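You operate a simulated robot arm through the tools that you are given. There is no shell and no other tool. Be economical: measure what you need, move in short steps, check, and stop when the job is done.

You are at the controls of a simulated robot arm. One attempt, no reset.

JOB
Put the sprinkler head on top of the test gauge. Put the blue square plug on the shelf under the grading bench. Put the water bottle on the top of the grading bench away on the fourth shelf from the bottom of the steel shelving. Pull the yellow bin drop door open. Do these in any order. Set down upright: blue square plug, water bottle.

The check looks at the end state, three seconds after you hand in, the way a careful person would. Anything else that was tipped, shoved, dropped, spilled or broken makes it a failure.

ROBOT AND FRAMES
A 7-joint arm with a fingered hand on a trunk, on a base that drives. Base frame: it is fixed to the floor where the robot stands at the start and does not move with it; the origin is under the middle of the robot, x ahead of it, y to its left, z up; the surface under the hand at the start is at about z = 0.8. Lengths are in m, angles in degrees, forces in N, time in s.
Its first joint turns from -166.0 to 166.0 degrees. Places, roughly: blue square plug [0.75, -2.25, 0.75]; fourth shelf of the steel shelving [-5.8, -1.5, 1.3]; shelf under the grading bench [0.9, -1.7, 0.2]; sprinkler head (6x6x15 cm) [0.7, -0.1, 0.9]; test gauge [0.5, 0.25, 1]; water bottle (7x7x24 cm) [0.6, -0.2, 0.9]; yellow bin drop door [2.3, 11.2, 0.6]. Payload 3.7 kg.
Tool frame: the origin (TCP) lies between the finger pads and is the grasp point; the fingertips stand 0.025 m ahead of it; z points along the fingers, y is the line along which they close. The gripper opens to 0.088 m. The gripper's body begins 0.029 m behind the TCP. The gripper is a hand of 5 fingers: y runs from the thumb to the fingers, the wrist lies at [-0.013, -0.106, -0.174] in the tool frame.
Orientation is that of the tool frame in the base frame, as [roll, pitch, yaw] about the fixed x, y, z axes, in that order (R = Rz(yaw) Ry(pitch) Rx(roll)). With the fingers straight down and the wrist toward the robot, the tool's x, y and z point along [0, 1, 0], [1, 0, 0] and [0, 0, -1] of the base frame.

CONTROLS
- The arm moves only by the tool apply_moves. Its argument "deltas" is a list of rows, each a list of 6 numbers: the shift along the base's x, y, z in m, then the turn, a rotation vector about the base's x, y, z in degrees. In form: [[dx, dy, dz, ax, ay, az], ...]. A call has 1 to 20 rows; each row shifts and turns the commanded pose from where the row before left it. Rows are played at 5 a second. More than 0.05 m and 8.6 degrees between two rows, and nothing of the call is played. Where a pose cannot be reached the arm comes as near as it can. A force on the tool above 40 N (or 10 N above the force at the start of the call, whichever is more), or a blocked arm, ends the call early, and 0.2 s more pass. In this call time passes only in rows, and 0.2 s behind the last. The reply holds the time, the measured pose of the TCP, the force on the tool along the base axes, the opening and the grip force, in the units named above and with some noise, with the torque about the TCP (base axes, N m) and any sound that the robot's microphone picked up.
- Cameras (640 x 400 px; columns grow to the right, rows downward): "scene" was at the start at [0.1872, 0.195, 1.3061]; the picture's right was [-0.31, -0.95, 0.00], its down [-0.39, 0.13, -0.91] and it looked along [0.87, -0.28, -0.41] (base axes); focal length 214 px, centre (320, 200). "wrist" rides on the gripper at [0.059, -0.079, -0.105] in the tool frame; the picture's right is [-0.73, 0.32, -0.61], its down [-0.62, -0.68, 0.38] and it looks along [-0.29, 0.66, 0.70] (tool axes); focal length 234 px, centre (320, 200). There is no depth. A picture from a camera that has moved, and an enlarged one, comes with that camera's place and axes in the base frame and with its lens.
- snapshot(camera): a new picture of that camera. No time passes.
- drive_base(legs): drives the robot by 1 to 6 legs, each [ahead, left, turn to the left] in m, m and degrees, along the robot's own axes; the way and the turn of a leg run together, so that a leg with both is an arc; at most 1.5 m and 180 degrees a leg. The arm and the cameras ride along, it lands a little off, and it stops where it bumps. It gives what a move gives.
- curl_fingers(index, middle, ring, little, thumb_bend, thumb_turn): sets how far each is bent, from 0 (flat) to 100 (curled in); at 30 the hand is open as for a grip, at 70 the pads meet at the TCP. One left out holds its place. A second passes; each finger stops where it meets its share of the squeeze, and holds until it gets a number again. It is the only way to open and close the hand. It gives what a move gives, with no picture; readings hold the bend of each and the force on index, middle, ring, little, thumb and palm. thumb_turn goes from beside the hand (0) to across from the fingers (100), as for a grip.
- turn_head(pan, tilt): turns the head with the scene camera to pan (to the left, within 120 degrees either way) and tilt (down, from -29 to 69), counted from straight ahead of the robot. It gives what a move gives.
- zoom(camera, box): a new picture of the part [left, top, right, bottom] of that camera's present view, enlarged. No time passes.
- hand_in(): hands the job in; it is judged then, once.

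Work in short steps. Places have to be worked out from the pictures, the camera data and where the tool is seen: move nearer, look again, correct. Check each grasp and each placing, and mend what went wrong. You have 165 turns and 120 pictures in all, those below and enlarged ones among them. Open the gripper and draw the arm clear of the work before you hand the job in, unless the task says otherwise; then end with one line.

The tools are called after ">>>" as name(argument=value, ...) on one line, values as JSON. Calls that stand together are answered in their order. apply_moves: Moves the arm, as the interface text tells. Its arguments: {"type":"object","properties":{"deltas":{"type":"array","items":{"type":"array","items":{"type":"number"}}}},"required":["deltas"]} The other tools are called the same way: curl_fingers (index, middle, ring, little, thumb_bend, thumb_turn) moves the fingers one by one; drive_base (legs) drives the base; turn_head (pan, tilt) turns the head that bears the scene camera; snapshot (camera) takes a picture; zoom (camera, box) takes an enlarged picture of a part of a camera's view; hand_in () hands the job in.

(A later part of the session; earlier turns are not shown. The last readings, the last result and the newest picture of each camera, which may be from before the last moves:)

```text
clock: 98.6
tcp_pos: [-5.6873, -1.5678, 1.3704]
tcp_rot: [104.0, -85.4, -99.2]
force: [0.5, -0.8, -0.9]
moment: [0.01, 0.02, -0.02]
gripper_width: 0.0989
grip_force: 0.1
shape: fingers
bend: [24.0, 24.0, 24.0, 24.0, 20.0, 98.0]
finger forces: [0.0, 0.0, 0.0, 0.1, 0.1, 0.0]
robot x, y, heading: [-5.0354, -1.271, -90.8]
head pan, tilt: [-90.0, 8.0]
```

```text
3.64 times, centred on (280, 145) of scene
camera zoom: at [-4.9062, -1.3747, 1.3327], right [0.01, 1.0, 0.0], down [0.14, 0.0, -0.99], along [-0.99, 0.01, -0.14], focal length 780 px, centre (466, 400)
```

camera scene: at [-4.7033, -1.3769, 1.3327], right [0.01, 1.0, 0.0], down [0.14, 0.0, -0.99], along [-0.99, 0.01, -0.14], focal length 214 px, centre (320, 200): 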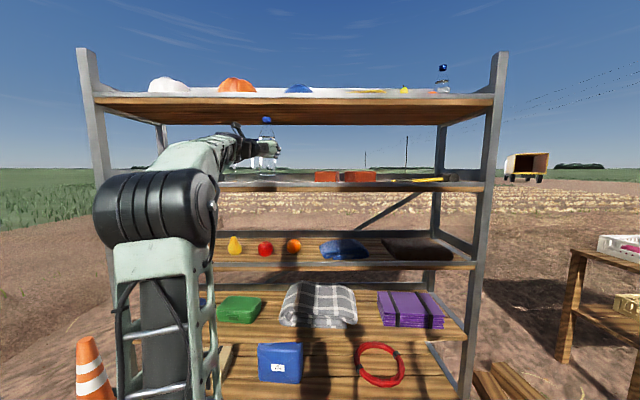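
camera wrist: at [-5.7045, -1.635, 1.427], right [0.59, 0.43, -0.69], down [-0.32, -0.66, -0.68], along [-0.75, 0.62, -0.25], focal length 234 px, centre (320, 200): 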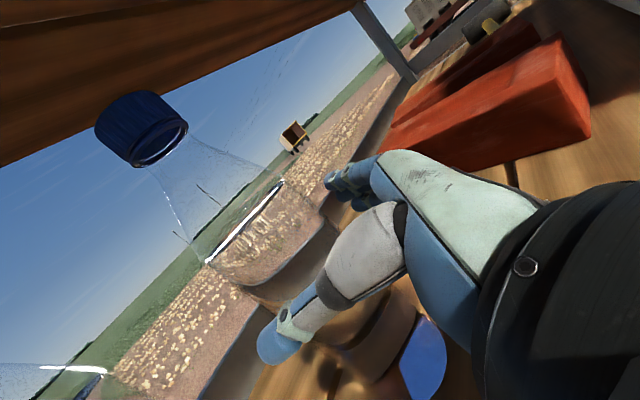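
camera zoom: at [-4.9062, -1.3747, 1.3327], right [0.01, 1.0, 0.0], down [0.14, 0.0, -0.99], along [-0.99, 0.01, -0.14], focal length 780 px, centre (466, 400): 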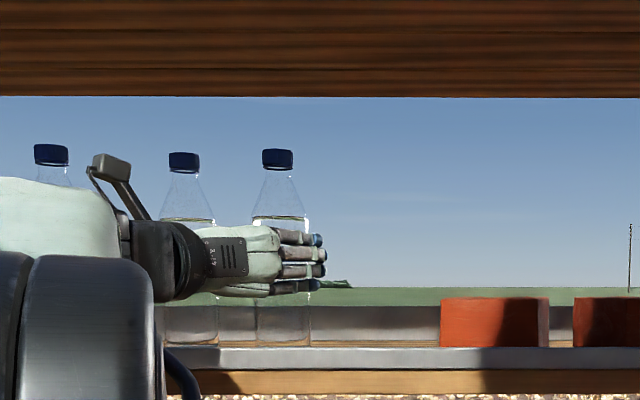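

The bottle is placed. I drive back across to the right-hand end of the grading bench to look at the plug and the under-shelf.

>>> drive_base(legs=[[0, 1.5, 0], [0, 1.5, 0], [0.5, 0.9, 0], [0, 0, 91]])

>>> turn_head(pan=-10, tilt=20)

>>> snapshot(camera="scene")

```text
clock: 121.8
tcp_pos: [-0.8267, -2.4431, 1.3721]
tcp_rot: [103.4, -85.4, -7.1]
force: [-0.2, -0.6, 0.2]
moment: [0.03, 0.0, -0.01]
gripper_width: 0.099
grip_force: 0.0
shape: fingers
bend: [24.0, 24.0, 24.0, 24.0, 20.0, 98.0]
finger forces: [0.1, 0.1, 0.0, 0.1, 0.0, 0.0]
robot x, y, heading: [-1.1411, -1.7969, 0.5]
head pan, tilt: [-90.0, 8.0]
```

```text
clock: 123.4
tcp_pos: [-0.8261, -2.4414, 1.3723]
tcp_rot: [101.0, -85.4, -4.7]
force: [-0.3, 0.4, -0.3]
moment: [0.0, -0.02, 0.04]
gripper_width: 0.0992
grip_force: 0.2
shape: fingers
bend: [24.0, 24.0, 24.0, 24.0, 20.0, 98.0]
finger forces: [0.1, 0.0, 0.1, 0.0, 0.0, 0.0]
robot x, y, heading: [-1.1403, -1.8022, 0.8]
head pan, tilt: [-10.0, 20.0]
```

```text
53 pictures are left
camera scene: at [-0.9521, -1.5901, 1.3132], right [-0.16, -0.99, 0.0], down [-0.34, 0.06, -0.94], along [0.93, -0.15, -0.34], focal length 214 px, centre (320, 200)
```

scene: 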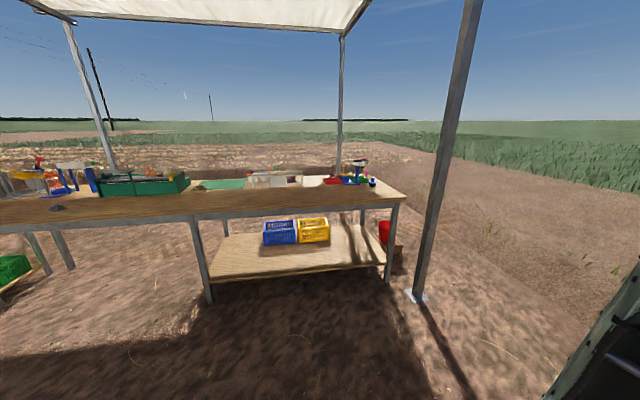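

I enlarge the end of the bench to see the plug and the lower shelf.

>>> zoom(camera="scene", box=[190, 150, 410, 300])

>>> zoom(camera="scene", box=[310, 150, 410, 215])

```text
2.67 times, centred on (300, 225) of scene
camera zoom: at [-0.9521, -1.5901, 1.3132], right [-0.16, -0.99, 0.0], down [-0.34, 0.06, -0.94], along [0.93, -0.15, -0.34], focal length 572 px, centre (373, 133)
```

zoom: 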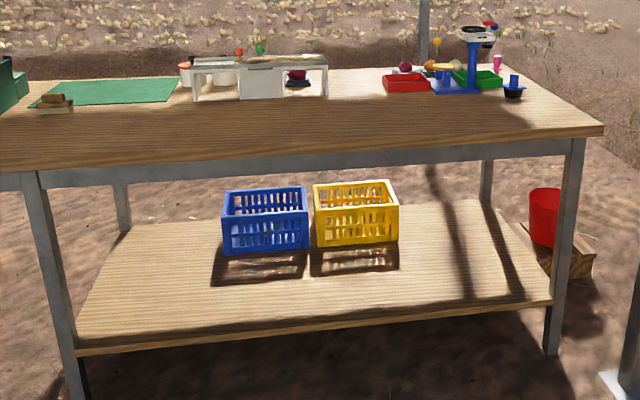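

```text
6.15 times, centred on (360, 182) of scene
camera zoom: at [-0.9521, -1.5901, 1.3132], right [-0.16, -0.99, 0.0], down [-0.34, 0.06, -0.94], along [0.93, -0.15, -0.34], focal length 1320 px, centre (74, 308)
```

zoom: 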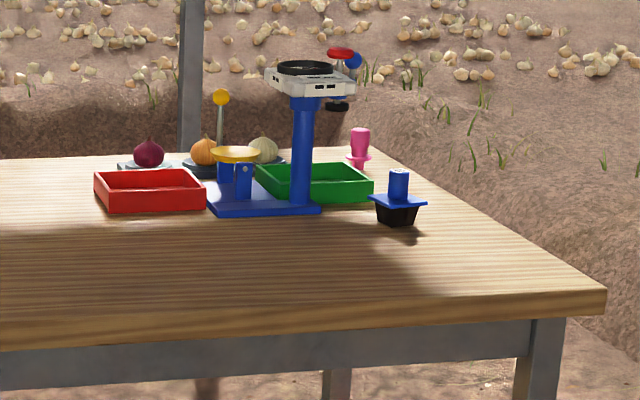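

The plug is a black tapered base with a blue flange and stub, at about (0.75, -2.32). The lower shelf is at z≈0.2, with free space in front of the bins. I now turn the hand to point down again, in the open.

>>> apply_moves(deltas=[[0, 0, -0.01, 8.2, 0, 0], [0, 0, -0.01, 8.2, 0, 0], [0, 0, -0.01, 8.2, 0, 0], [0, 0, -0.01, 8.2, 0, 0], [0, 0, -0.01, 8.2, 0, 0], [0, 0, -0.01, 8.2, 0, 0]])

>>> apply_moves(deltas=[[0.01, 0, 0, 8.2, 0, 0], [0.01, 0, 0, 8.2, 0, 0], [0.01, 0, 0, 8.2, 0, 0], [0.01, 0, 0, 8.2, 0, 0], [0.01, 0, 0, 5, 0, 0]])

```text
clock: 124.8
tcp_pos: [-0.8281, -2.4427, 1.3114]
tcp_rot: [-177.6, -40.1, -84.1]
force: [0.4, 1.2, 0.8]
moment: [0.01, 0.0, -0.01]
gripper_width: 0.0992
grip_force: 0.0
shape: fingers
bend: [24.0, 24.0, 24.0, 24.0, 20.0, 98.0]
finger forces: [0.0, 0.0, 0.0, 0.0, 0.1, 0.0]
robot x, y, heading: [-1.1379, -1.8039, 0.4]
head pan, tilt: [-10.0, 20.0]
```

```text
clock: 126.0
tcp_pos: [-0.7872, -2.4285, 1.2853]
tcp_rot: [-174.1, -2.5, -85.4]
force: [-0.3, -0.1, -0.7]
moment: [-0.02, 0.0, -0.02]
gripper_width: 0.099
grip_force: 0.1
shape: fingers
bend: [24.0, 24.0, 24.0, 24.0, 20.0, 98.0]
finger forces: [0.0, 0.0, 0.0, 0.0, 0.1, 0.0]
out of reach, approached as far as the arm can: row 4, 5
robot x, y, heading: [-1.1458, -1.7985, 0.9]
head pan, tilt: [-10.0, 20.0]
```

Pointing down now. I swing the arm round to the front while yawing the thumb toward the robot.

>>> apply_moves(deltas=[[0.0405, 0.0252, -0.008, 0, 0, 8.2], [0.0387, 0.0279, -0.008, 0, 0, 8.2], [0.0369, 0.0304, -0.008, 0, 0, 8.2], [0.0348, 0.0328, -0.008, 0, 0, 8.2], [0.0325, 0.0349, -0.008, 0, 0, 8.2], [0.0301, 0.0371, -0.008, 0, 0, 8.2]])

>>> apply_moves(deltas=[[0.0276, 0.039, -0.008, 0, 0, 8.2], [0.025, 0.0408, -0.008, 0, 0, 8.2], [0.0222, 0.0423, -0.008, 0, 0, 8.2], [0.0194, 0.0436, -0.008, 0, 0, 8.2], [0.0164, 0.0449, -0.008, 0, 0, 8.2]])

>>> snapshot(camera="scene")

```text
clock: 127.4
tcp_pos: [-0.5744, -2.241, 1.2372]
tcp_rot: [-174.0, -2.4, -36.1]
force: [0.7, -0.2, 0.6]
moment: [0.03, 0.01, 0.03]
gripper_width: 0.0991
grip_force: 0.0
shape: fingers
bend: [24.0, 24.0, 24.0, 24.0, 20.0, 98.0]
finger forces: [0.0, 0.0, 0.0, 0.0, 0.0, 0.0]
robot x, y, heading: [-1.1425, -1.8004, 0.8]
head pan, tilt: [-10.0, 20.0]
```

```text
clock: 128.6
tcp_pos: [-0.4635, -2.0298, 1.1967]
tcp_rot: [-174.0, -2.5, 4.8]
force: [-0.5, -0.2, -0.3]
moment: [0.02, -0.01, -0.01]
gripper_width: 0.0991
grip_force: 0.1
shape: fingers
bend: [24.0, 24.0, 24.0, 24.0, 20.0, 98.0]
finger forces: [0.0, 0.0, 0.1, 0.0, 0.1, 0.0]
robot x, y, heading: [-1.1426, -1.8025, 0.9]
head pan, tilt: [-10.0, 20.0]
```

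```text
50 pictures are left
camera scene: at [-0.952, -1.5902, 1.3132], right [-0.16, -0.99, 0.0], down [-0.34, 0.06, -0.94], along [0.93, -0.15, -0.34], focal length 214 px, centre (320, 200)
```

scene: 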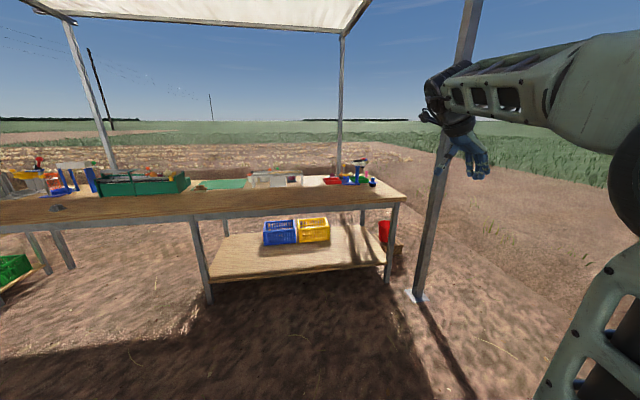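

Ten more yaw steps bring it to the natural downward pose.

>>> apply_moves(deltas=[[0, 0, -0.01, 0, 0, 8.5], [0, 0, -0.01, 0, 0, 8.5], [0, 0, -0.01, 0, 0, 8.5], [0, 0, -0.01, 0, 0, 8.5], [0, 0, -0.01, 0, 0, 8.5], [0, 0, -0.01, 0, 0, 8.5], [0, 0, -0.01, 0, 0, 8.5], [0, 0, -0.01, 0, 0, 8.5], [0, 0, -0.01, 0, 0, 8.5], [0, 0, -0.01, 0, 0, 8.5]])

```text
clock: 130.8
tcp_pos: [-0.4637, -2.0285, 1.0972]
tcp_rot: [-173.8, -2.4, 89.9]
force: [0.5, 0.1, 0.4]
moment: [-0.01, 0.0, 0.0]
gripper_width: 0.0988
grip_force: 0.0
shape: fingers
bend: [24.0, 24.0, 24.0, 24.0, 20.0, 98.0]
finger forces: [0.0, 0.0, 0.1, 0.0, 0.0, 0.0]
robot x, y, heading: [-1.138, -1.8037, 0.6]
head pan, tilt: [-10.0, 20.0]
```

I level the hand, then drive up to the bench end, stopping a bit short to inspect the plug and the scale beside it.

>>> apply_moves(deltas=[[0, 0, 0.02, -2.4, -6.2, 0]])

>>> drive_base(legs=[[0.9, -0.18, 0]])

>>> turn_head(pan=-35, tilt=30)

>>> snapshot(camera="scene")

>>> snapshot(camera="wrist")

```text
clock: 131.2
tcp_pos: [-0.4633, -2.0308, 1.1167]
tcp_rot: [179.8, -0.1, 89.8]
force: [0.4, -0.2, 0.1]
moment: [-0.02, -0.02, 0.01]
gripper_width: 0.0991
grip_force: 0.0
shape: fingers
bend: [24.0, 24.0, 24.0, 24.0, 20.0, 98.0]
finger forces: [0.0, 0.0, 0.0, 0.0, 0.1, 0.0]
robot x, y, heading: [-1.1398, -1.8003, 1.0]
head pan, tilt: [-10.0, 20.0]
```

```text
clock: 135.9
tcp_pos: [0.4326, -2.2001, 1.1185]
tcp_rot: [179.8, -0.1, 89.8]
force: [0.6, -0.3, 0.8]
moment: [0.03, 0.02, -0.02]
gripper_width: 0.0989
grip_force: 0.1
shape: fingers
bend: [24.0, 24.0, 24.0, 24.0, 20.0, 98.0]
finger forces: [0.1, 0.0, 0.1, 0.0, 0.0, 0.0]
robot x, y, heading: [-0.242, -1.9655, 0.6]
head pan, tilt: [-10.0, 20.0]
```

```text
clock: 136.8
tcp_pos: [0.4316, -2.1989, 1.1172]
tcp_rot: [179.8, -0.1, 89.6]
force: [0.1, 0.5, -0.1]
moment: [0.0, 0.0, -0.02]
gripper_width: 0.0991
grip_force: 0.1
shape: fingers
bend: [24.0, 24.0, 24.0, 24.0, 20.0, 98.0]
finger forces: [0.1, 0.0, 0.0, 0.0, 0.0, 0.0]
robot x, y, heading: [-0.2427, -1.9677, 0.5]
head pan, tilt: [-35.0, 30.0]
```

```text
49 pictures are left
camera scene: at [-0.0737, -1.7945, 1.2971], right [-0.56, -0.83, 0.0], down [-0.41, 0.28, -0.87], along [0.72, -0.49, -0.5], focal length 214 px, centre (320, 200)
```

scene: 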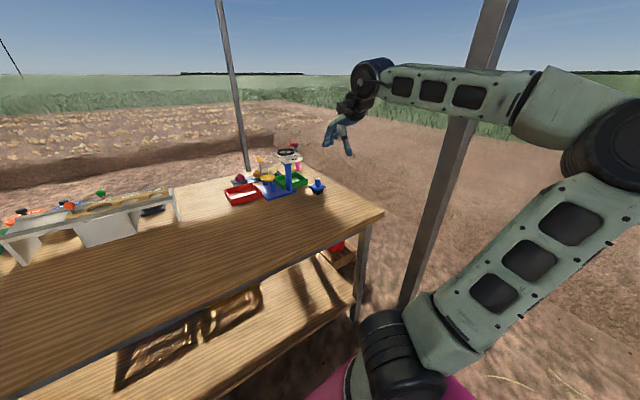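

```text
48 pictures are left
camera wrist: at [0.3537, -2.1417, 1.2232], right [0.32, -0.73, 0.61], down [-0.68, -0.62, -0.39], along [0.66, -0.29, -0.69], focal length 234 px, centre (320, 200)
```

wrist: 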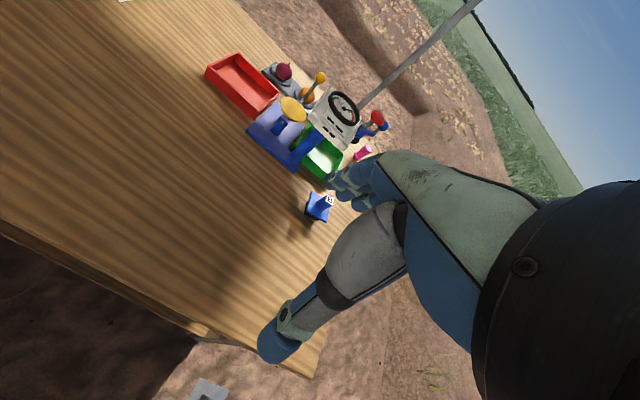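

The plug is at about (0.70, -2.303). The scale head is close by at (0.755, -2.196, z≈1.0), so I'll come in with the hand shifted and leaned away from it. I move the hand to y=-2.31 and drive 13 cm closer.

>>> apply_moves(deltas=[[0, -0.04, 0, 0, 0, 0], [0, -0.04, 0, 0, 0, 0], [0, -0.03, 0, 0, 0, 0]])

>>> drive_base(legs=[[0.13, 0, 0]])

>>> zoom(camera="scene", box=[220, 110, 380, 230])

>>> zoom(camera="wrist", box=[160, 20, 420, 280])

```text
clock: 137.6
tcp_pos: [0.4324, -2.3098, 1.1185]
tcp_rot: [179.8, -0.1, 89.7]
force: [0.3, 0.2, 0.3]
moment: [-0.05, 0.02, 0.0]
gripper_width: 0.0991
grip_force: 0.1
shape: fingers
bend: [24.0, 24.0, 24.0, 24.0, 20.0, 98.0]
finger forces: [0.1, 0.0, 0.0, 0.1, 0.0, 0.0]
robot x, y, heading: [-0.2429, -1.9681, 0.8]
head pan, tilt: [-35.0, 30.0]
```

```text
clock: 138.9
tcp_pos: [0.5607, -2.3071, 1.1185]
tcp_rot: [179.7, -0.2, 89.8]
force: [0.2, -0.2, 0.3]
moment: [-0.02, 0.02, 0.04]
gripper_width: 0.0992
grip_force: 0.1
shape: fingers
bend: [24.0, 24.0, 24.0, 24.0, 20.0, 98.0]
finger forces: [0.0, 0.1, 0.0, 0.0, 0.1, 0.0]
robot x, y, heading: [-0.1123, -1.9661, 0.7]
head pan, tilt: [-35.0, 30.0]
```

```text
3.33 times, centred on (300, 170) of scene
camera zoom: at [0.0553, -1.7932, 1.2971], right [-0.56, -0.83, 0.0], down [-0.41, 0.28, -0.87], along [0.71, -0.49, -0.5], focal length 715 px, centre (387, 300)
```

zoom: 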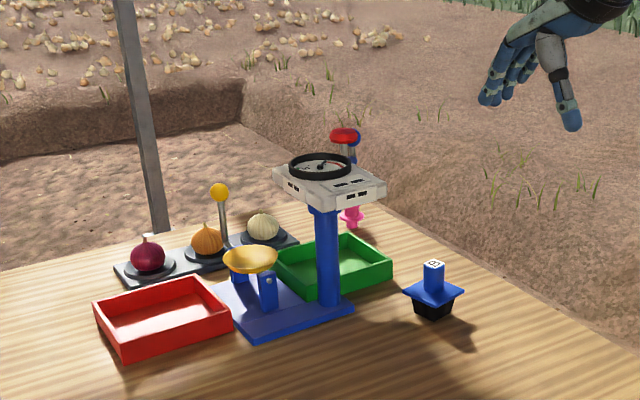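

```text
1.54 times, centred on (290, 150) of wrist
camera zoom: at [0.4836, -2.2497, 1.2239], right [0.32, -0.73, 0.61], down [-0.68, -0.62, -0.39], along [0.66, -0.29, -0.69], focal length 360 px, centre (366, 277)
```

zoom: 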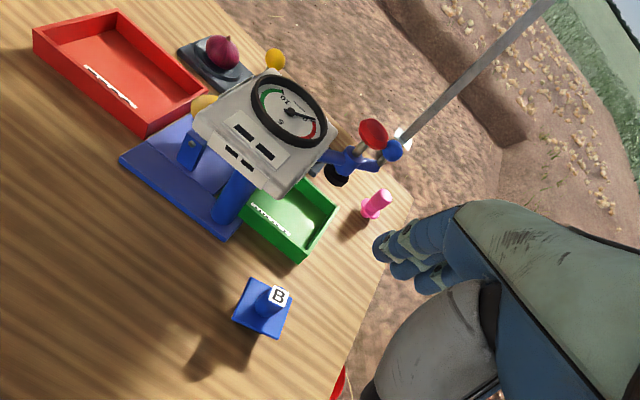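

The plug is at (0.70, -2.31) with its stub top near z=0.875, and the scale head's nearest corner is at (0.73, -2.25). I narrow the hand opening, lean it 10° away from the scale, and move above the plug.

>>> curl_fingers(index=42, middle=42, ring=42, little=42, thumb_bend=42)

>>> apply_moves(deltas=[[0.03, 0, 0, 5, 0, 0], [0.04, -0.001, 0, 5, 0, 0], [0.04, -0.001, 0, 0, 0, 0], [0.029, -0.001, 0, 0, 0, 0], [0, 0, -0.04, 0, 0, 0], [0, 0, -0.04, 0, 0, 0]])

>>> zoom(camera="scene", box=[250, 90, 410, 210])

>>> snapshot(camera="wrist")

```text
clock: 139.9
tcp_pos: [0.5622, -2.3098, 1.118]
tcp_rot: [179.8, -0.1, 89.8]
force: [0.3, 0.2, -0.2]
moment: [0.0, -0.01, -0.02]
gripper_width: 0.0599
grip_force: 0.0
shape: fingers
bend: [42.0, 42.0, 42.0, 42.0, 42.0, 98.0]
finger forces: [0.0, 0.1, 0.0, 0.0, 0.0, 0.1]
robot x, y, heading: [-0.1192, -1.9665, 0.4]
head pan, tilt: [-35.0, 30.0]
```

```text
clock: 141.3
tcp_pos: [0.7006, -2.3103, 1.038]
tcp_rot: [179.8, -10.2, 89.8]
force: [0.1, 0.4, 0.0]
moment: [-0.01, 0.0, 0.03]
gripper_width: 0.0597
grip_force: 0.1
shape: fingers
bend: [42.0, 42.0, 42.0, 42.0, 42.0, 98.0]
finger forces: [0.0, 0.1, 0.0, 0.1, 0.1, 0.1]
robot x, y, heading: [-0.1185, -1.9651, 0.6]
head pan, tilt: [-35.0, 30.0]
```

```text
3.33 times, centred on (330, 150) of scene
camera zoom: at [0.0552, -1.793, 1.2971], right [-0.56, -0.83, 0.0], down [-0.41, 0.28, -0.87], along [0.72, -0.49, -0.5], focal length 715 px, centre (287, 367)
```

zoom: 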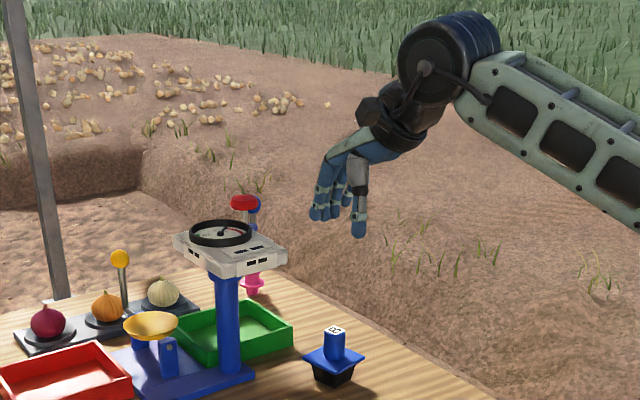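

```text
44 pictures are left
camera wrist: at [0.6229, -2.271, 1.1527], right [0.32, -0.82, 0.47], down [-0.68, -0.54, -0.49], along [0.66, -0.17, -0.73], focal length 234 px, centre (320, 200)
```

wrist: 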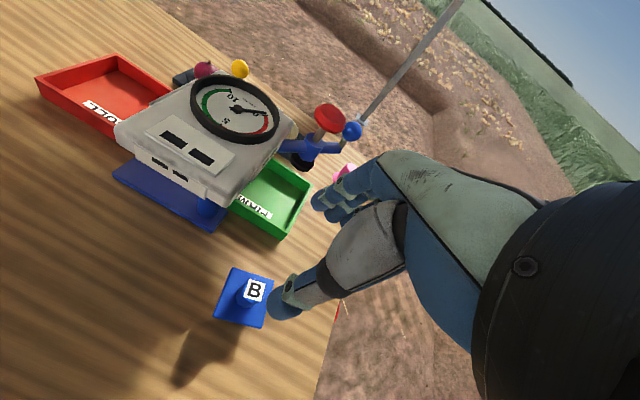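

The stub lies right under the TCP. I descend to just above, then check.

>>> apply_moves(deltas=[[0.002, 0, -0.04, 0, 0, 0], [0, 0, -0.04, 0, 0, 0], [0, 0, -0.03, 0, 0, 0]])

>>> zoom(camera="scene", box=[270, 130, 390, 220])

>>> snapshot(camera="wrist")

```text
clock: 142.1
tcp_pos: [0.7025, -2.3099, 0.9277]
tcp_rot: [179.9, -10.1, 89.8]
force: [0.5, -0.3, 0.1]
moment: [0.03, 0.0, 0.01]
gripper_width: 0.0602
grip_force: 0.1
shape: fingers
bend: [42.0, 42.0, 42.0, 42.0, 42.0, 98.0]
finger forces: [0.1, 0.0, 0.0, 0.0, 0.0, 0.0]
robot x, y, heading: [-0.1193, -1.968, 0.5]
head pan, tilt: [-35.0, 30.0]
```

```text
4.44 times, centred on (330, 175) of scene
camera zoom: at [0.0553, -1.7931, 1.2971], right [-0.56, -0.83, 0.0], down [-0.41, 0.28, -0.87], along [0.71, -0.49, -0.5], focal length 953 px, centre (276, 311)
```

zoom: 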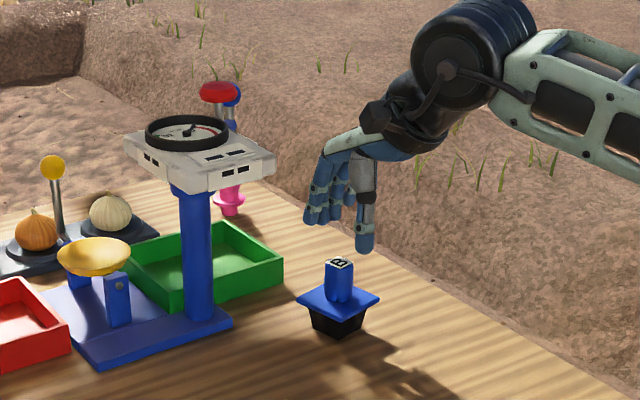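

```text
42 pictures are left
camera wrist: at [0.6245, -2.2713, 1.0421], right [0.32, -0.82, 0.47], down [-0.68, -0.54, -0.49], along [0.66, -0.17, -0.73], focal length 234 px, centre (320, 200)
```

wrist: 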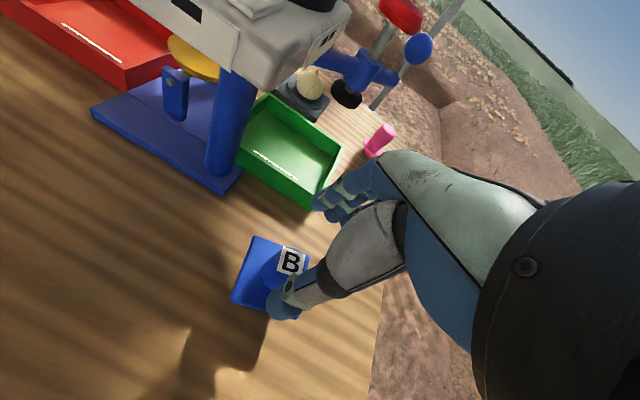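

Aligned. I descend the remaining 5 cm and close gently.

>>> apply_moves(deltas=[[0.001, 0, -0.02, 0, 0, 0], [0.001, 0, -0.02, 0, 0, 0], [0, 0, -0.01, 0, 0, 0]])

>>> zoom(camera="scene", box=[300, 150, 390, 220])

>>> zoom(camera="wrist", box=[200, 130, 430, 340])

```text
clock: 142.9
tcp_pos: [0.7037, -2.3113, 0.8789]
tcp_rot: [179.8, -10.1, 89.9]
force: [0.4, 0.5, 0.3]
moment: [-0.05, 0.03, 0.01]
gripper_width: 0.0597
grip_force: 0.1
shape: fingers
bend: [42.0, 42.0, 42.0, 42.0, 42.0, 98.0]
finger forces: [0.0, 0.1, 0.1, 0.1, 0.0, 0.0]
robot x, y, heading: [-0.1159, -1.9671, 0.8]
head pan, tilt: [-35.0, 30.0]
```

```text
5.71 times, centred on (345, 185) of scene
camera zoom: at [0.0553, -1.7932, 1.2971], right [-0.56, -0.83, 0.0], down [-0.41, 0.28, -0.87], along [0.71, -0.49, -0.5], focal length 1226 px, centre (177, 286)
```

zoom: 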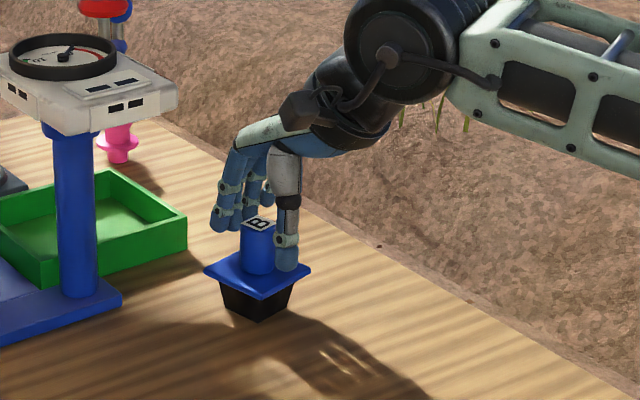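

```text
1.90 times, centred on (315, 235) of wrist
camera zoom: at [0.6267, -2.2714, 0.9926], right [0.32, -0.82, 0.47], down [-0.68, -0.54, -0.49], along [0.66, -0.17, -0.73], focal length 446 px, centre (330, 133)
```

zoom: 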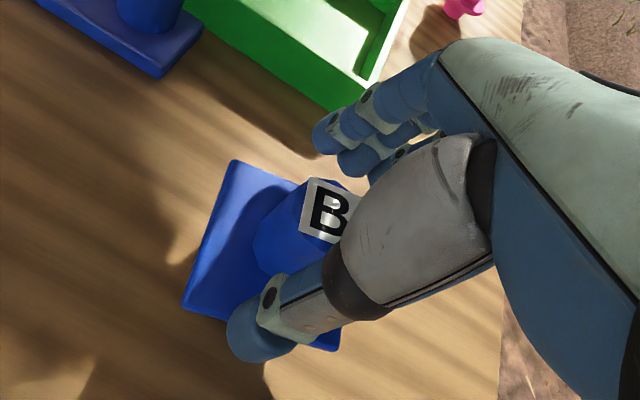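

The stub is between thumb and fingers. I close.

>>> curl_fingers(index=55, middle=55, ring=55, little=55, thumb_bend=55)

>>> curl_fingers(index=72, middle=72, ring=72, little=72, thumb_bend=72)

>>> zoom(camera="scene", box=[300, 150, 390, 220])

```text
clock: 143.9
tcp_pos: [0.7043, -2.3106, 0.8781]
tcp_rot: [179.9, -10.1, 89.8]
force: [-0.7, 0.4, 0.1]
moment: [0.02, 0.03, 0.01]
gripper_width: 0.0314
grip_force: 0.1
shape: fingers
bend: [55.0, 55.0, 55.0, 55.0, 55.0, 98.0]
finger forces: [0.1, 0.0, 0.0, 0.0, 0.0, 0.1]
robot x, y, heading: [-0.1171, -1.9681, 0.7]
head pan, tilt: [-35.0, 30.0]
```

```text
clock: 144.9
tcp_pos: [0.7043, -2.311, 0.8779]
tcp_rot: [180.0, -10.1, 89.8]
force: [-0.4, 0.2, 0.1]
moment: [0.01, 0.0, 0.01]
gripper_width: 0.0172
grip_force: 10.5
shape: fingers
bend: [62.0, 65.0, 72.0, 72.0, 61.0, 96.0]
finger forces: [6.1, 5.0, 0.0, 0.0, 10.4, 0.0]
robot x, y, heading: [-0.1129, -1.9679, 0.5]
head pan, tilt: [-35.0, 30.0]
```

```text
5.71 times, centred on (345, 185) of scene
camera zoom: at [0.0554, -1.7932, 1.2971], right [-0.56, -0.83, 0.0], down [-0.41, 0.28, -0.87], along [0.71, -0.49, -0.5], focal length 1226 px, centre (177, 286)
```

zoom: 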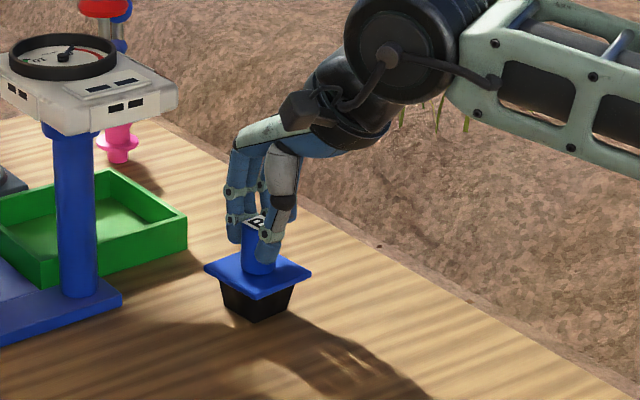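

Index, middle and thumb hold the stub. I lift slowly.

>>> apply_moves(deltas=[[0, 0, 0.01, 0, 0, 0], [0, 0, 0.02, 0, 0, 0], [0, 0, 0.03, 0, 0, 0]])

>>> zoom(camera="scene", box=[290, 130, 390, 210])

```text
clock: 145.7
tcp_pos: [0.7053, -2.3115, 0.9378]
tcp_rot: [179.8, -10.1, 89.8]
force: [-0.8, 0.2, -1.1]
moment: [0.02, 0.03, -0.02]
gripper_width: 0.0168
grip_force: 10.5
shape: fingers
bend: [62.0, 65.0, 72.0, 72.0, 61.0, 96.0]
finger forces: [6.0, 5.0, 0.0, 0.0, 10.2, 0.1]
robot x, y, heading: [-0.1165, -1.9644, 0.5]
head pan, tilt: [-35.0, 30.0]
```

```text
5.00 times, centred on (340, 170) of scene
camera zoom: at [0.0554, -1.7933, 1.2971], right [-0.56, -0.83, 0.0], down [-0.41, 0.28, -0.87], along [0.71, -0.49, -0.5], focal length 1072 px, centre (220, 350)
```

zoom: 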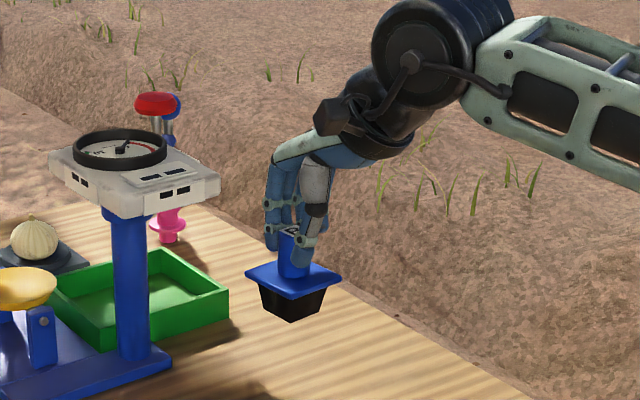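

The plug is held level. I raise it, draw it away from the scale, remove the lean, and back off from the bench.

>>> apply_moves(deltas=[[-0.01, 0, 0.04, 0, 0, 0], [-0.01, 0, 0.04, 0, 0, 0], [-0.02, 0, 0.04, 0, 0, 0], [-0.04, 0, 0, 0, 0, 0], [-0.04, 0, 0, -5, 0, 0], [-0.04, 0, 0, -5.1, 0, 0]])

>>> drive_base(legs=[[-0.85, 0.15, 0]])

>>> snapshot(camera="scene")

```text
clock: 147.1
tcp_pos: [0.5434, -2.3091, 1.057]
tcp_rot: [179.9, 0.1, 89.9]
force: [0.4, -0.1, -1.2]
moment: [0.03, -0.04, 0.02]
gripper_width: 0.017
grip_force: 10.8
shape: fingers
bend: [62.0, 65.0, 72.0, 72.0, 61.0, 96.0]
finger forces: [6.1, 5.1, 0.0, 0.1, 10.4, 0.0]
robot x, y, heading: [-0.1152, -1.9678, 0.7]
head pan, tilt: [-35.0, 30.0]
```

```text
clock: 151.7
tcp_pos: [-0.3021, -2.1718, 1.0574]
tcp_rot: [179.8, -0.1, 89.6]
force: [-0.5, -0.1, -0.4]
moment: [0.0, -0.01, 0.01]
gripper_width: 0.0167
grip_force: 10.3
shape: fingers
bend: [62.0, 65.0, 72.0, 72.0, 61.0, 96.0]
finger forces: [6.0, 5.0, 0.0, 0.0, 10.3, 0.1]
robot x, y, heading: [-0.9608, -1.8268, 0.3]
head pan, tilt: [-35.0, 30.0]
```

```text
37 pictures are left
camera scene: at [-0.7901, -1.6525, 1.2971], right [-0.57, -0.82, 0.0], down [-0.41, 0.28, -0.87], along [0.71, -0.49, -0.5], focal length 214 px, centre (320, 200)
```

scene: 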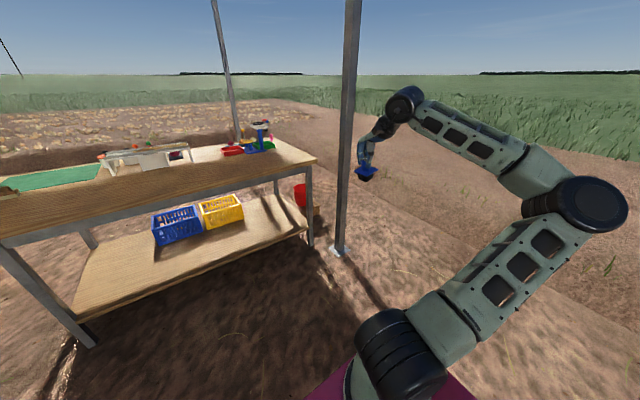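

The arm layout (elbow to the right) suits reaching under the bench. I lower the plug in the open, in front of the robot.

>>> apply_moves(deltas=[[0.003, 0.006, -0.045, 0, 0, 0], [0.003, 0.006, -0.045, 0, 0, 0], [0.003, 0.006, -0.045, 0, 0, 0], [0.003, 0.006, -0.045, 0, 0, 0], [0.003, 0.006, -0.045, 0, 0, 0], [0.003, 0.006, -0.045, 0, 0, 0], [0.003, 0.006, -0.045, 0, 0, 0]])

>>> apply_moves(deltas=[[0.003, 0.006, -0.045, 0, 0, 0], [0.003, 0.006, -0.045, 0, 0, 0], [0.003, 0.006, -0.045, 0, 0, 0], [0.003, 0.006, -0.045, 0, 0, 0], [0.003, 0.006, -0.045, 0, 0, 0], [0.003, 0.006, -0.045, 0, 0, 0], [0.003, 0.006, -0.045, 0, 0, 0]])

>>> snapshot(camera="scene")

```text
clock: 153.3
tcp_pos: [-0.2814, -2.1291, 0.7414]
tcp_rot: [179.9, -0.1, 89.6]
force: [-0.6, -0.3, -1.1]
moment: [0.01, 0.03, 0.0]
gripper_width: 0.0163
grip_force: 10.4
shape: fingers
bend: [62.0, 65.0, 72.0, 72.0, 61.0, 96.0]
finger forces: [5.5, 5.6, 0.0, 0.0, 9.6, 0.0]
robot x, y, heading: [-0.9627, -1.8311, 0.6]
head pan, tilt: [-35.0, 30.0]
```

```text
clock: 154.9
tcp_pos: [-0.2588, -2.0876, 0.4285]
tcp_rot: [179.8, 0.0, 89.7]
force: [1.1, -0.7, -0.9]
moment: [-0.02, -0.03, -0.04]
gripper_width: 0.016
grip_force: 10.3
shape: fingers
bend: [71.0, 65.0, 72.0, 72.0, 62.0, 95.0]
finger forces: [5.2, 5.6, 0.0, 0.0, 9.4, 0.0]
robot x, y, heading: [-0.9632, -1.8267, 0.7]
head pan, tilt: [-35.0, 30.0]
```

```text
36 pictures are left
camera scene: at [-0.7901, -1.6525, 1.2971], right [-0.57, -0.82, 0.0], down [-0.41, 0.28, -0.87], along [0.71, -0.49, -0.5], focal length 214 px, centre (320, 200)
```

scene: 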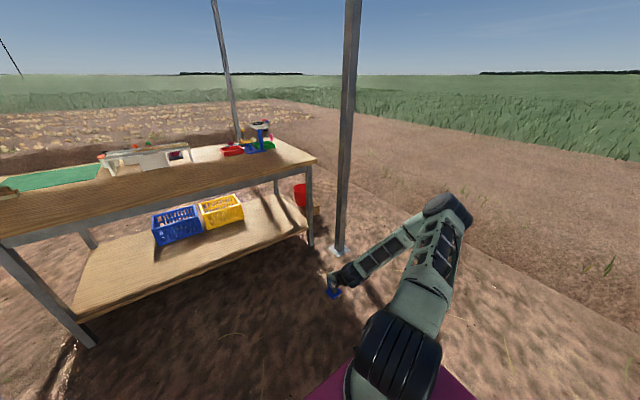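

The index bend changed from 62 to 71, so the plug may have shifted in the grip. I zoom in to check.

>>> zoom(camera="scene", box=[305, 245, 385, 310])

>>> snapshot(camera="wrist")

```text
6.15 times, centred on (345, 278) of scene
camera zoom: at [-0.7901, -1.6525, 1.2971], right [-0.57, -0.82, 0.0], down [-0.41, 0.28, -0.87], along [0.71, -0.49, -0.5], focal length 1320 px, centre (166, -277)
```

zoom: 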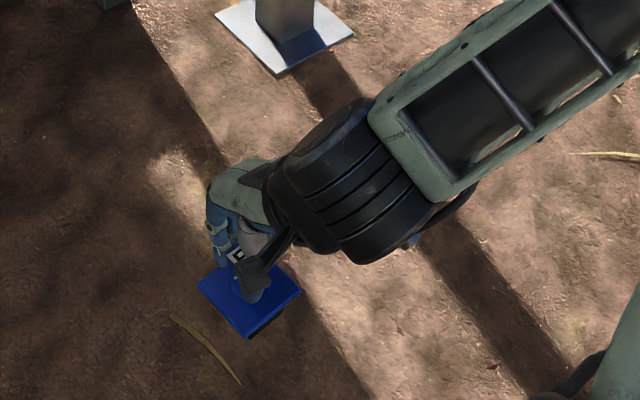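

```text
34 pictures are left
camera wrist: at [-0.3369, -2.0288, 0.5333], right [0.32, -0.73, 0.61], down [-0.68, -0.62, -0.39], along [0.66, -0.29, -0.69], focal length 234 px, centre (320, 200)
```

wrist: 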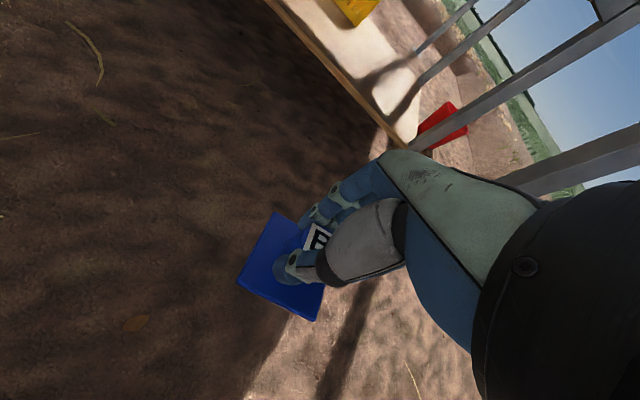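

The plug still hangs level, just turned a little. The elbow is high, so to slip under the bench top I straighten the arm by reaching further forward while low, and look again.

>>> apply_moves(deltas=[[0.03, 0.005, -0.015, 0, 0, 0], [0.03, 0.005, -0.015, 0, 0, 0], [0.03, 0.005, -0.015, 0, 0, 0], [0.03, 0.005, -0.015, 0, 0, 0], [0.03, 0.005, -0.015, 0, 0, 0], [0.03, 0.005, -0.01, 0, 0, 0]])

>>> snapshot(camera="scene")

```text
clock: 156.3
tcp_pos: [-0.0787, -2.0567, 0.3415]
tcp_rot: [179.9, 0.0, 89.5]
force: [0.9, 0.6, -0.3]
moment: [-0.04, 0.02, 0.03]
gripper_width: 0.0158
grip_force: 10.4
shape: fingers
bend: [71.0, 65.0, 72.0, 72.0, 62.0, 95.0]
finger forces: [5.1, 5.6, 0.1, 0.0, 9.3, 0.0]
robot x, y, heading: [-0.9606, -1.8261, 0.6]
head pan, tilt: [-35.0, 30.0]
```

```text
33 pictures are left
camera scene: at [-0.7901, -1.6526, 1.2971], right [-0.57, -0.82, 0.0], down [-0.41, 0.28, -0.87], along [0.71, -0.49, -0.5], focal length 214 px, centre (320, 200)
```

scene: 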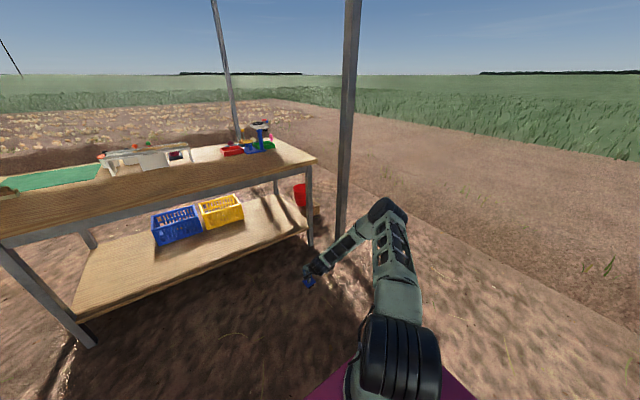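

The forearm is now lower. I stretch another 5 cm, then drive toward the shelf and stop short of the bench edge for a check.

>>> apply_moves(deltas=[[0.025, 0.005, 0, 0, 0, 0], [0.025, 0.005, 0, 0, 0, 0]])

>>> drive_base(legs=[[0.42, 0, 0]])

>>> snapshot(camera="scene")

>>> snapshot(camera="wrist")

```text
clock: 156.9
tcp_pos: [-0.0282, -2.0482, 0.3425]
tcp_rot: [179.8, 0.0, 89.6]
force: [-0.2, -0.8, -0.5]
moment: [-0.01, 0.03, 0.01]
gripper_width: 0.0157
grip_force: 9.9
shape: fingers
bend: [71.0, 65.0, 72.0, 72.0, 62.0, 95.0]
finger forces: [5.0, 5.6, 0.0, 0.1, 9.3, 0.0]
robot x, y, heading: [-0.9621, -1.8249, 0.6]
head pan, tilt: [-35.0, 30.0]
```

```text
clock: 159.4
tcp_pos: [0.3894, -2.0434, 0.3425]
tcp_rot: [179.7, 0.1, 89.8]
force: [0.0, -0.1, -0.7]
moment: [0.04, -0.01, 0.01]
gripper_width: 0.0158
grip_force: 10.2
shape: fingers
bend: [71.0, 65.0, 72.0, 72.0, 62.0, 95.0]
finger forces: [5.0, 5.6, 0.1, 0.0, 9.3, 0.1]
robot x, y, heading: [-0.5448, -1.82, 0.4]
head pan, tilt: [-35.0, 30.0]
```

```text
32 pictures are left
camera scene: at [-0.3711, -1.6488, 1.2971], right [-0.57, -0.82, 0.0], down [-0.41, 0.28, -0.87], along [0.71, -0.49, -0.5], focal length 214 px, centre (320, 200)
```

scene: 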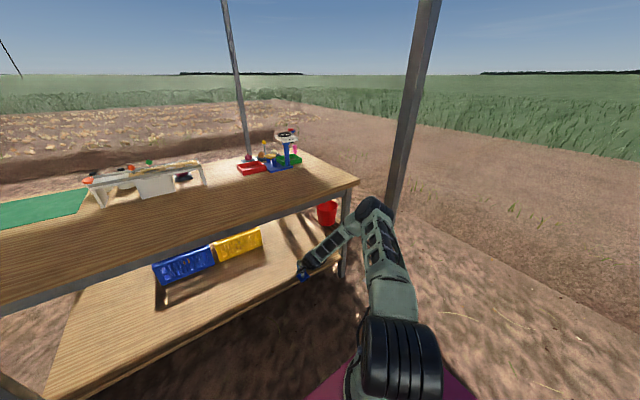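

```text
31 pictures are left
camera wrist: at [0.3116, -1.9849, 0.4477], right [0.32, -0.73, 0.61], down [-0.68, -0.62, -0.39], along [0.66, -0.29, -0.69], focal length 234 px, centre (320, 200)
```

wrist: 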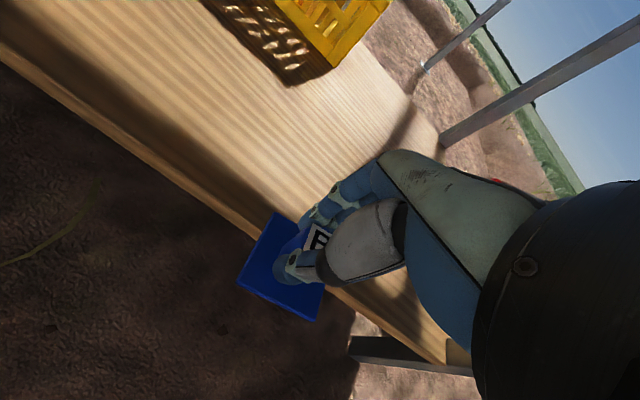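

The shelf's front edge is at about x=0.44. I drive 10 cm further and check the forearm against the bench edge.

>>> drive_base(legs=[[0.1, 0, 0]])

>>> zoom(camera="scene", box=[240, 160, 460, 320])

```text
clock: 160.6
tcp_pos: [0.4872, -2.0418, 0.3427]
tcp_rot: [179.8, -0.1, 89.7]
force: [0.8, -0.1, -0.8]
moment: [0.01, -0.01, -0.02]
gripper_width: 0.0158
grip_force: 10.5
shape: fingers
bend: [71.0, 65.0, 72.0, 72.0, 62.0, 95.0]
finger forces: [5.0, 5.5, 0.1, 0.0, 9.2, 0.0]
robot x, y, heading: [-0.4393, -1.818, 0.8]
head pan, tilt: [-35.0, 30.0]
```

```text
2.50 times, centred on (350, 240) of scene
camera zoom: at [-0.2712, -1.6479, 1.2971], right [-0.57, -0.82, 0.0], down [-0.41, 0.28, -0.87], along [0.71, -0.49, -0.5], focal length 536 px, centre (245, 100)
```

zoom: 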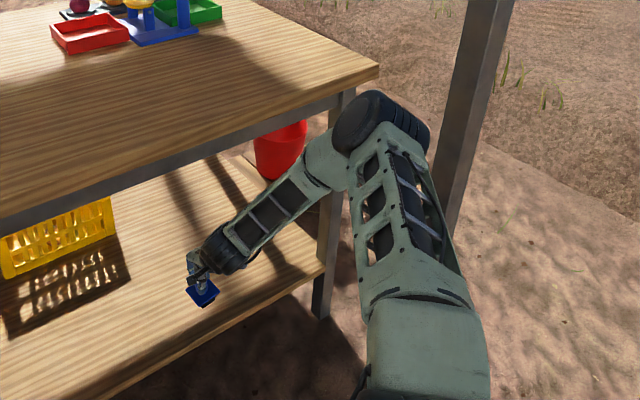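

Still clear. I drive the last 6 cm.

>>> drive_base(legs=[[0.065, 0, 0]])

>>> zoom(camera="scene", box=[240, 160, 460, 320])

>>> snapshot(camera="wrist")

```text
clock: 161.6
tcp_pos: [0.5544, -2.042, 0.3429]
tcp_rot: [179.8, 0.0, 89.7]
force: [0.4, -0.3, -0.8]
moment: [-0.01, -0.01, 0.0]
gripper_width: 0.0157
grip_force: 9.7
shape: fingers
bend: [71.0, 65.0, 72.0, 72.0, 62.0, 95.0]
finger forces: [5.0, 5.7, 0.0, 0.0, 9.2, 0.0]
robot x, y, heading: [-0.3759, -1.8176, 0.4]
head pan, tilt: [-35.0, 30.0]
```

```text
2.50 times, centred on (350, 240) of scene
camera zoom: at [-0.2057, -1.6473, 1.2971], right [-0.57, -0.82, 0.0], down [-0.41, 0.28, -0.87], along [0.71, -0.49, -0.5], focal length 536 px, centre (245, 100)
```

zoom: 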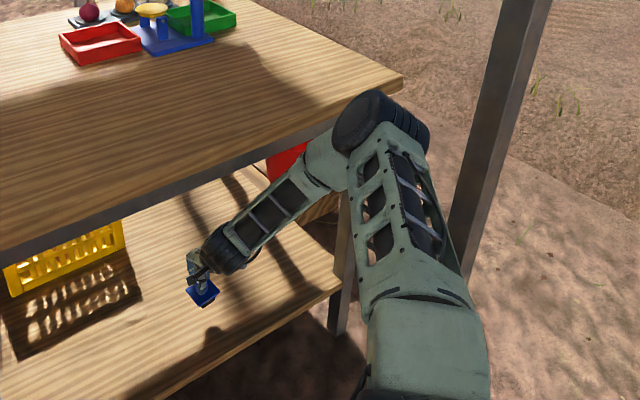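

```text
28 pictures are left
camera wrist: at [0.4771, -1.9831, 0.4477], right [0.32, -0.73, 0.61], down [-0.68, -0.62, -0.39], along [0.66, -0.29, -0.69], focal length 234 px, centre (320, 200)
```

wrist: 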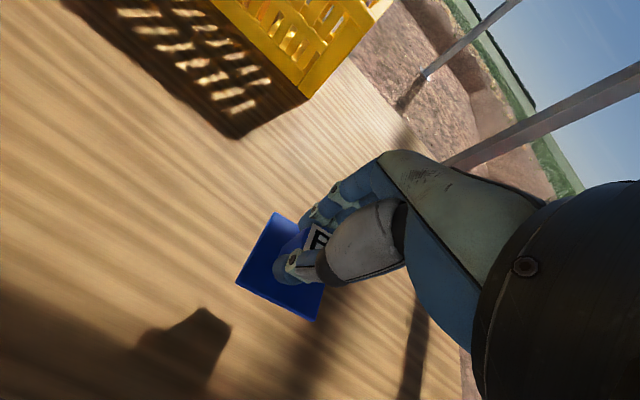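

The plug is well over the shelf. I lower, first 4.5 cm, then in small steps until contact.

>>> apply_moves(deltas=[[0, 0, -0.02, 0, 0, 0], [0, 0, -0.015, 0, 0, 0], [0, 0, -0.01, 0, 0, 0]])

>>> apply_moves(deltas=[[0, 0, -0.005, 0, 0, 0], [0, 0, -0.004, 0, 0, 0]])

>>> apply_moves(deltas=[[0, 0, -0.003, 0, 0, 0], [0, 0, -0.003, 0, 0, 0]])

```text
clock: 162.4
tcp_pos: [0.5538, -2.0407, 0.3208]
tcp_rot: [179.8, -0.1, 89.7]
force: [-0.2, 0.0, -0.5]
moment: [0.02, 0.01, 0.01]
gripper_width: 0.0156
grip_force: 9.7
shape: fingers
bend: [71.0, 65.0, 72.0, 72.0, 62.0, 95.0]
finger forces: [4.9, 5.6, 0.0, 0.1, 9.2, 0.0]
out of reach, approached as far as the arm can: row 2, 3
robot x, y, heading: [-0.3769, -1.8213, 0.2]
head pan, tilt: [-35.0, 30.0]
```

```text
clock: 163.0
tcp_pos: [0.5531, -2.0417, 0.322]
tcp_rot: [179.8, 0.0, 89.6]
force: [0.6, -0.1, -0.7]
moment: [0.02, 0.02, 0.0]
gripper_width: 0.0156
grip_force: 10.4
shape: fingers
bend: [71.0, 65.0, 72.0, 72.0, 62.0, 95.0]
finger forces: [5.0, 5.6, 0.1, 0.0, 9.2, 0.0]
out of reach, approached as far as the arm can: row 1, 2
robot x, y, heading: [-0.3789, -1.8188, 0.9]
head pan, tilt: [-35.0, 30.0]
```

```text
clock: 163.6
tcp_pos: [0.553, -2.0416, 0.3205]
tcp_rot: [179.8, 0.0, 89.7]
force: [-0.2, 0.0, -1.1]
moment: [-0.01, -0.02, -0.04]
gripper_width: 0.0157
grip_force: 9.9
shape: fingers
bend: [71.0, 65.0, 72.0, 72.0, 62.0, 95.0]
finger forces: [5.0, 5.6, 0.0, 0.1, 9.2, 0.0]
out of reach, approached as far as the arm can: row 2
robot x, y, heading: [-0.3765, -1.8209, 0.7]
head pan, tilt: [-35.0, 30.0]
```

The arm is at the end of its reach, so I pull in 2.5 cm (the plug stays well inside the shelf edge), which frees it to go lower.

>>> apply_moves(deltas=[[-0.013, 0, 0, 0, 0, 0], [-0.012, 0, 0, 0, 0, 0]])

```text
clock: 164.2
tcp_pos: [0.5283, -2.0406, 0.3219]
tcp_rot: [179.8, -0.1, 89.7]
force: [1.4, -0.3, -1.2]
moment: [-0.01, -0.03, 0.01]
gripper_width: 0.0159
grip_force: 9.6
shape: fingers
bend: [71.0, 65.0, 72.0, 72.0, 62.0, 95.0]
finger forces: [4.9, 5.6, 0.0, 0.0, 9.2, 0.1]
robot x, y, heading: [-0.3782, -1.8206, 0.3]
head pan, tilt: [-35.0, 30.0]
```

Now I lower again in small steps.

>>> apply_moves(deltas=[[0, 0, -0.01, 0, 0, 0], [0, 0, -0.01, 0, 0, 0], [0, 0, -0.007, 0, 0, 0]])

>>> apply_moves(deltas=[[0, 0, -0.004, 0, 0, 0], [0, 0, -0.004, 0, 0, 0]])

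>>> zoom(camera="wrist", box=[180, 160, 420, 360])

```text
clock: 165.0
tcp_pos: [0.5271, -2.0412, 0.3176]
tcp_rot: [-180.0, 0.1, 89.6]
force: [0.1, -0.6, -0.4]
moment: [-0.02, -0.03, -0.03]
gripper_width: 0.0158
grip_force: 10.2
shape: fingers
bend: [71.0, 65.0, 72.0, 72.0, 62.0, 95.0]
finger forces: [4.9, 5.6, 0.0, 0.0, 9.2, 0.0]
out of reach, approached as far as the arm can: row 1, 2, 3
robot x, y, heading: [-0.3793, -1.8215, 0.5]
head pan, tilt: [-35.0, 30.0]
```

```text
clock: 165.6
tcp_pos: [0.5268, -2.041, 0.3174]
tcp_rot: [179.9, 0.0, 89.7]
force: [0.0, 0.7, -0.6]
moment: [-0.03, 0.01, 0.03]
gripper_width: 0.0155
grip_force: 9.2
shape: fingers
bend: [71.0, 65.0, 72.0, 72.0, 62.0, 95.0]
finger forces: [4.9, 5.6, 0.0, 0.0, 9.2, 0.0]
out of reach, approached as far as the arm can: row 1, 2
robot x, y, heading: [-0.3789, -1.8191, 0.4]
head pan, tilt: [-35.0, 30.0]
```

```text
2.00 times, centred on (300, 260) of wrist
camera zoom: at [0.4497, -1.982, 0.4231], right [0.32, -0.73, 0.61], down [-0.68, -0.62, -0.39], along [0.66, -0.29, -0.69], focal length 468 px, centre (360, 80)
```

zoom: 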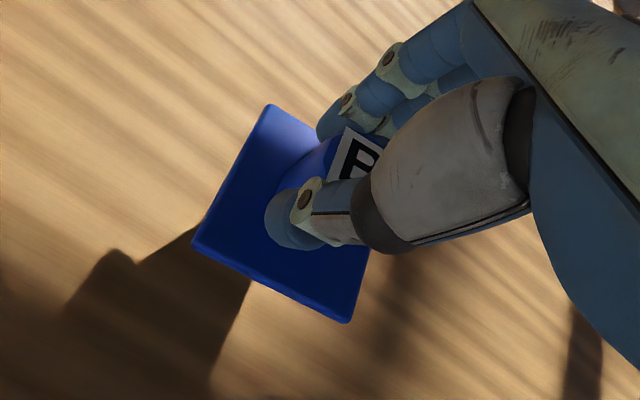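

The limit seems to be a joint, not distance. I turn the hand 15° to line it up with the arm direction and try lowering again.

>>> apply_moves(deltas=[[0, 0, 0, 0, 0, -7.5], [0, 0, 0, 0, 0, -7.5], [0, 0, -0.01, 0, 0, 0], [0, 0, -0.01, 0, 0, 0]])

```text
clock: 166.6
tcp_pos: [0.5247, -2.0399, 0.3168]
tcp_rot: [180.0, 0.0, 74.7]
force: [-0.3, -0.5, 0.2]
moment: [0.0, 0.01, 0.01]
gripper_width: 0.0154
grip_force: 10.4
shape: fingers
bend: [71.0, 65.0, 72.0, 72.0, 62.0, 95.0]
finger forces: [4.9, 5.6, 0.1, 0.0, 9.1, 0.0]
out of reach, approached as far as the arm can: row 3, 4
robot x, y, heading: [-0.3769, -1.8186, 0.4]
head pan, tilt: [-35.0, 30.0]
```

Yaw made no difference. I test whether a small pitch of the wrist frees the limit (8° one way), lowering slightly.

>>> apply_moves(deltas=[[0, 0, 0, 0, 4, 0], [0, 0, 0, 0, 4, 0], [0, 0, -0.01, 0, 0, 0], [0, 0, -0.01, 0, 0, 0]])

```text
clock: 167.6
tcp_pos: [0.5264, -2.039, 0.3067]
tcp_rot: [-172.5, 2.1, 74.8]
force: [0.3, 0.1, -0.9]
moment: [0.0, -0.04, -0.01]
gripper_width: 0.0155
grip_force: 9.8
shape: fingers
bend: [71.0, 65.0, 72.0, 72.0, 62.0, 95.0]
finger forces: [4.9, 5.7, 0.0, 0.1, 9.0, 0.0]
out of reach, approached as far as the arm can: row 4
robot x, y, heading: [-0.379, -1.8195, 0.6]
head pan, tilt: [-35.0, 30.0]
```

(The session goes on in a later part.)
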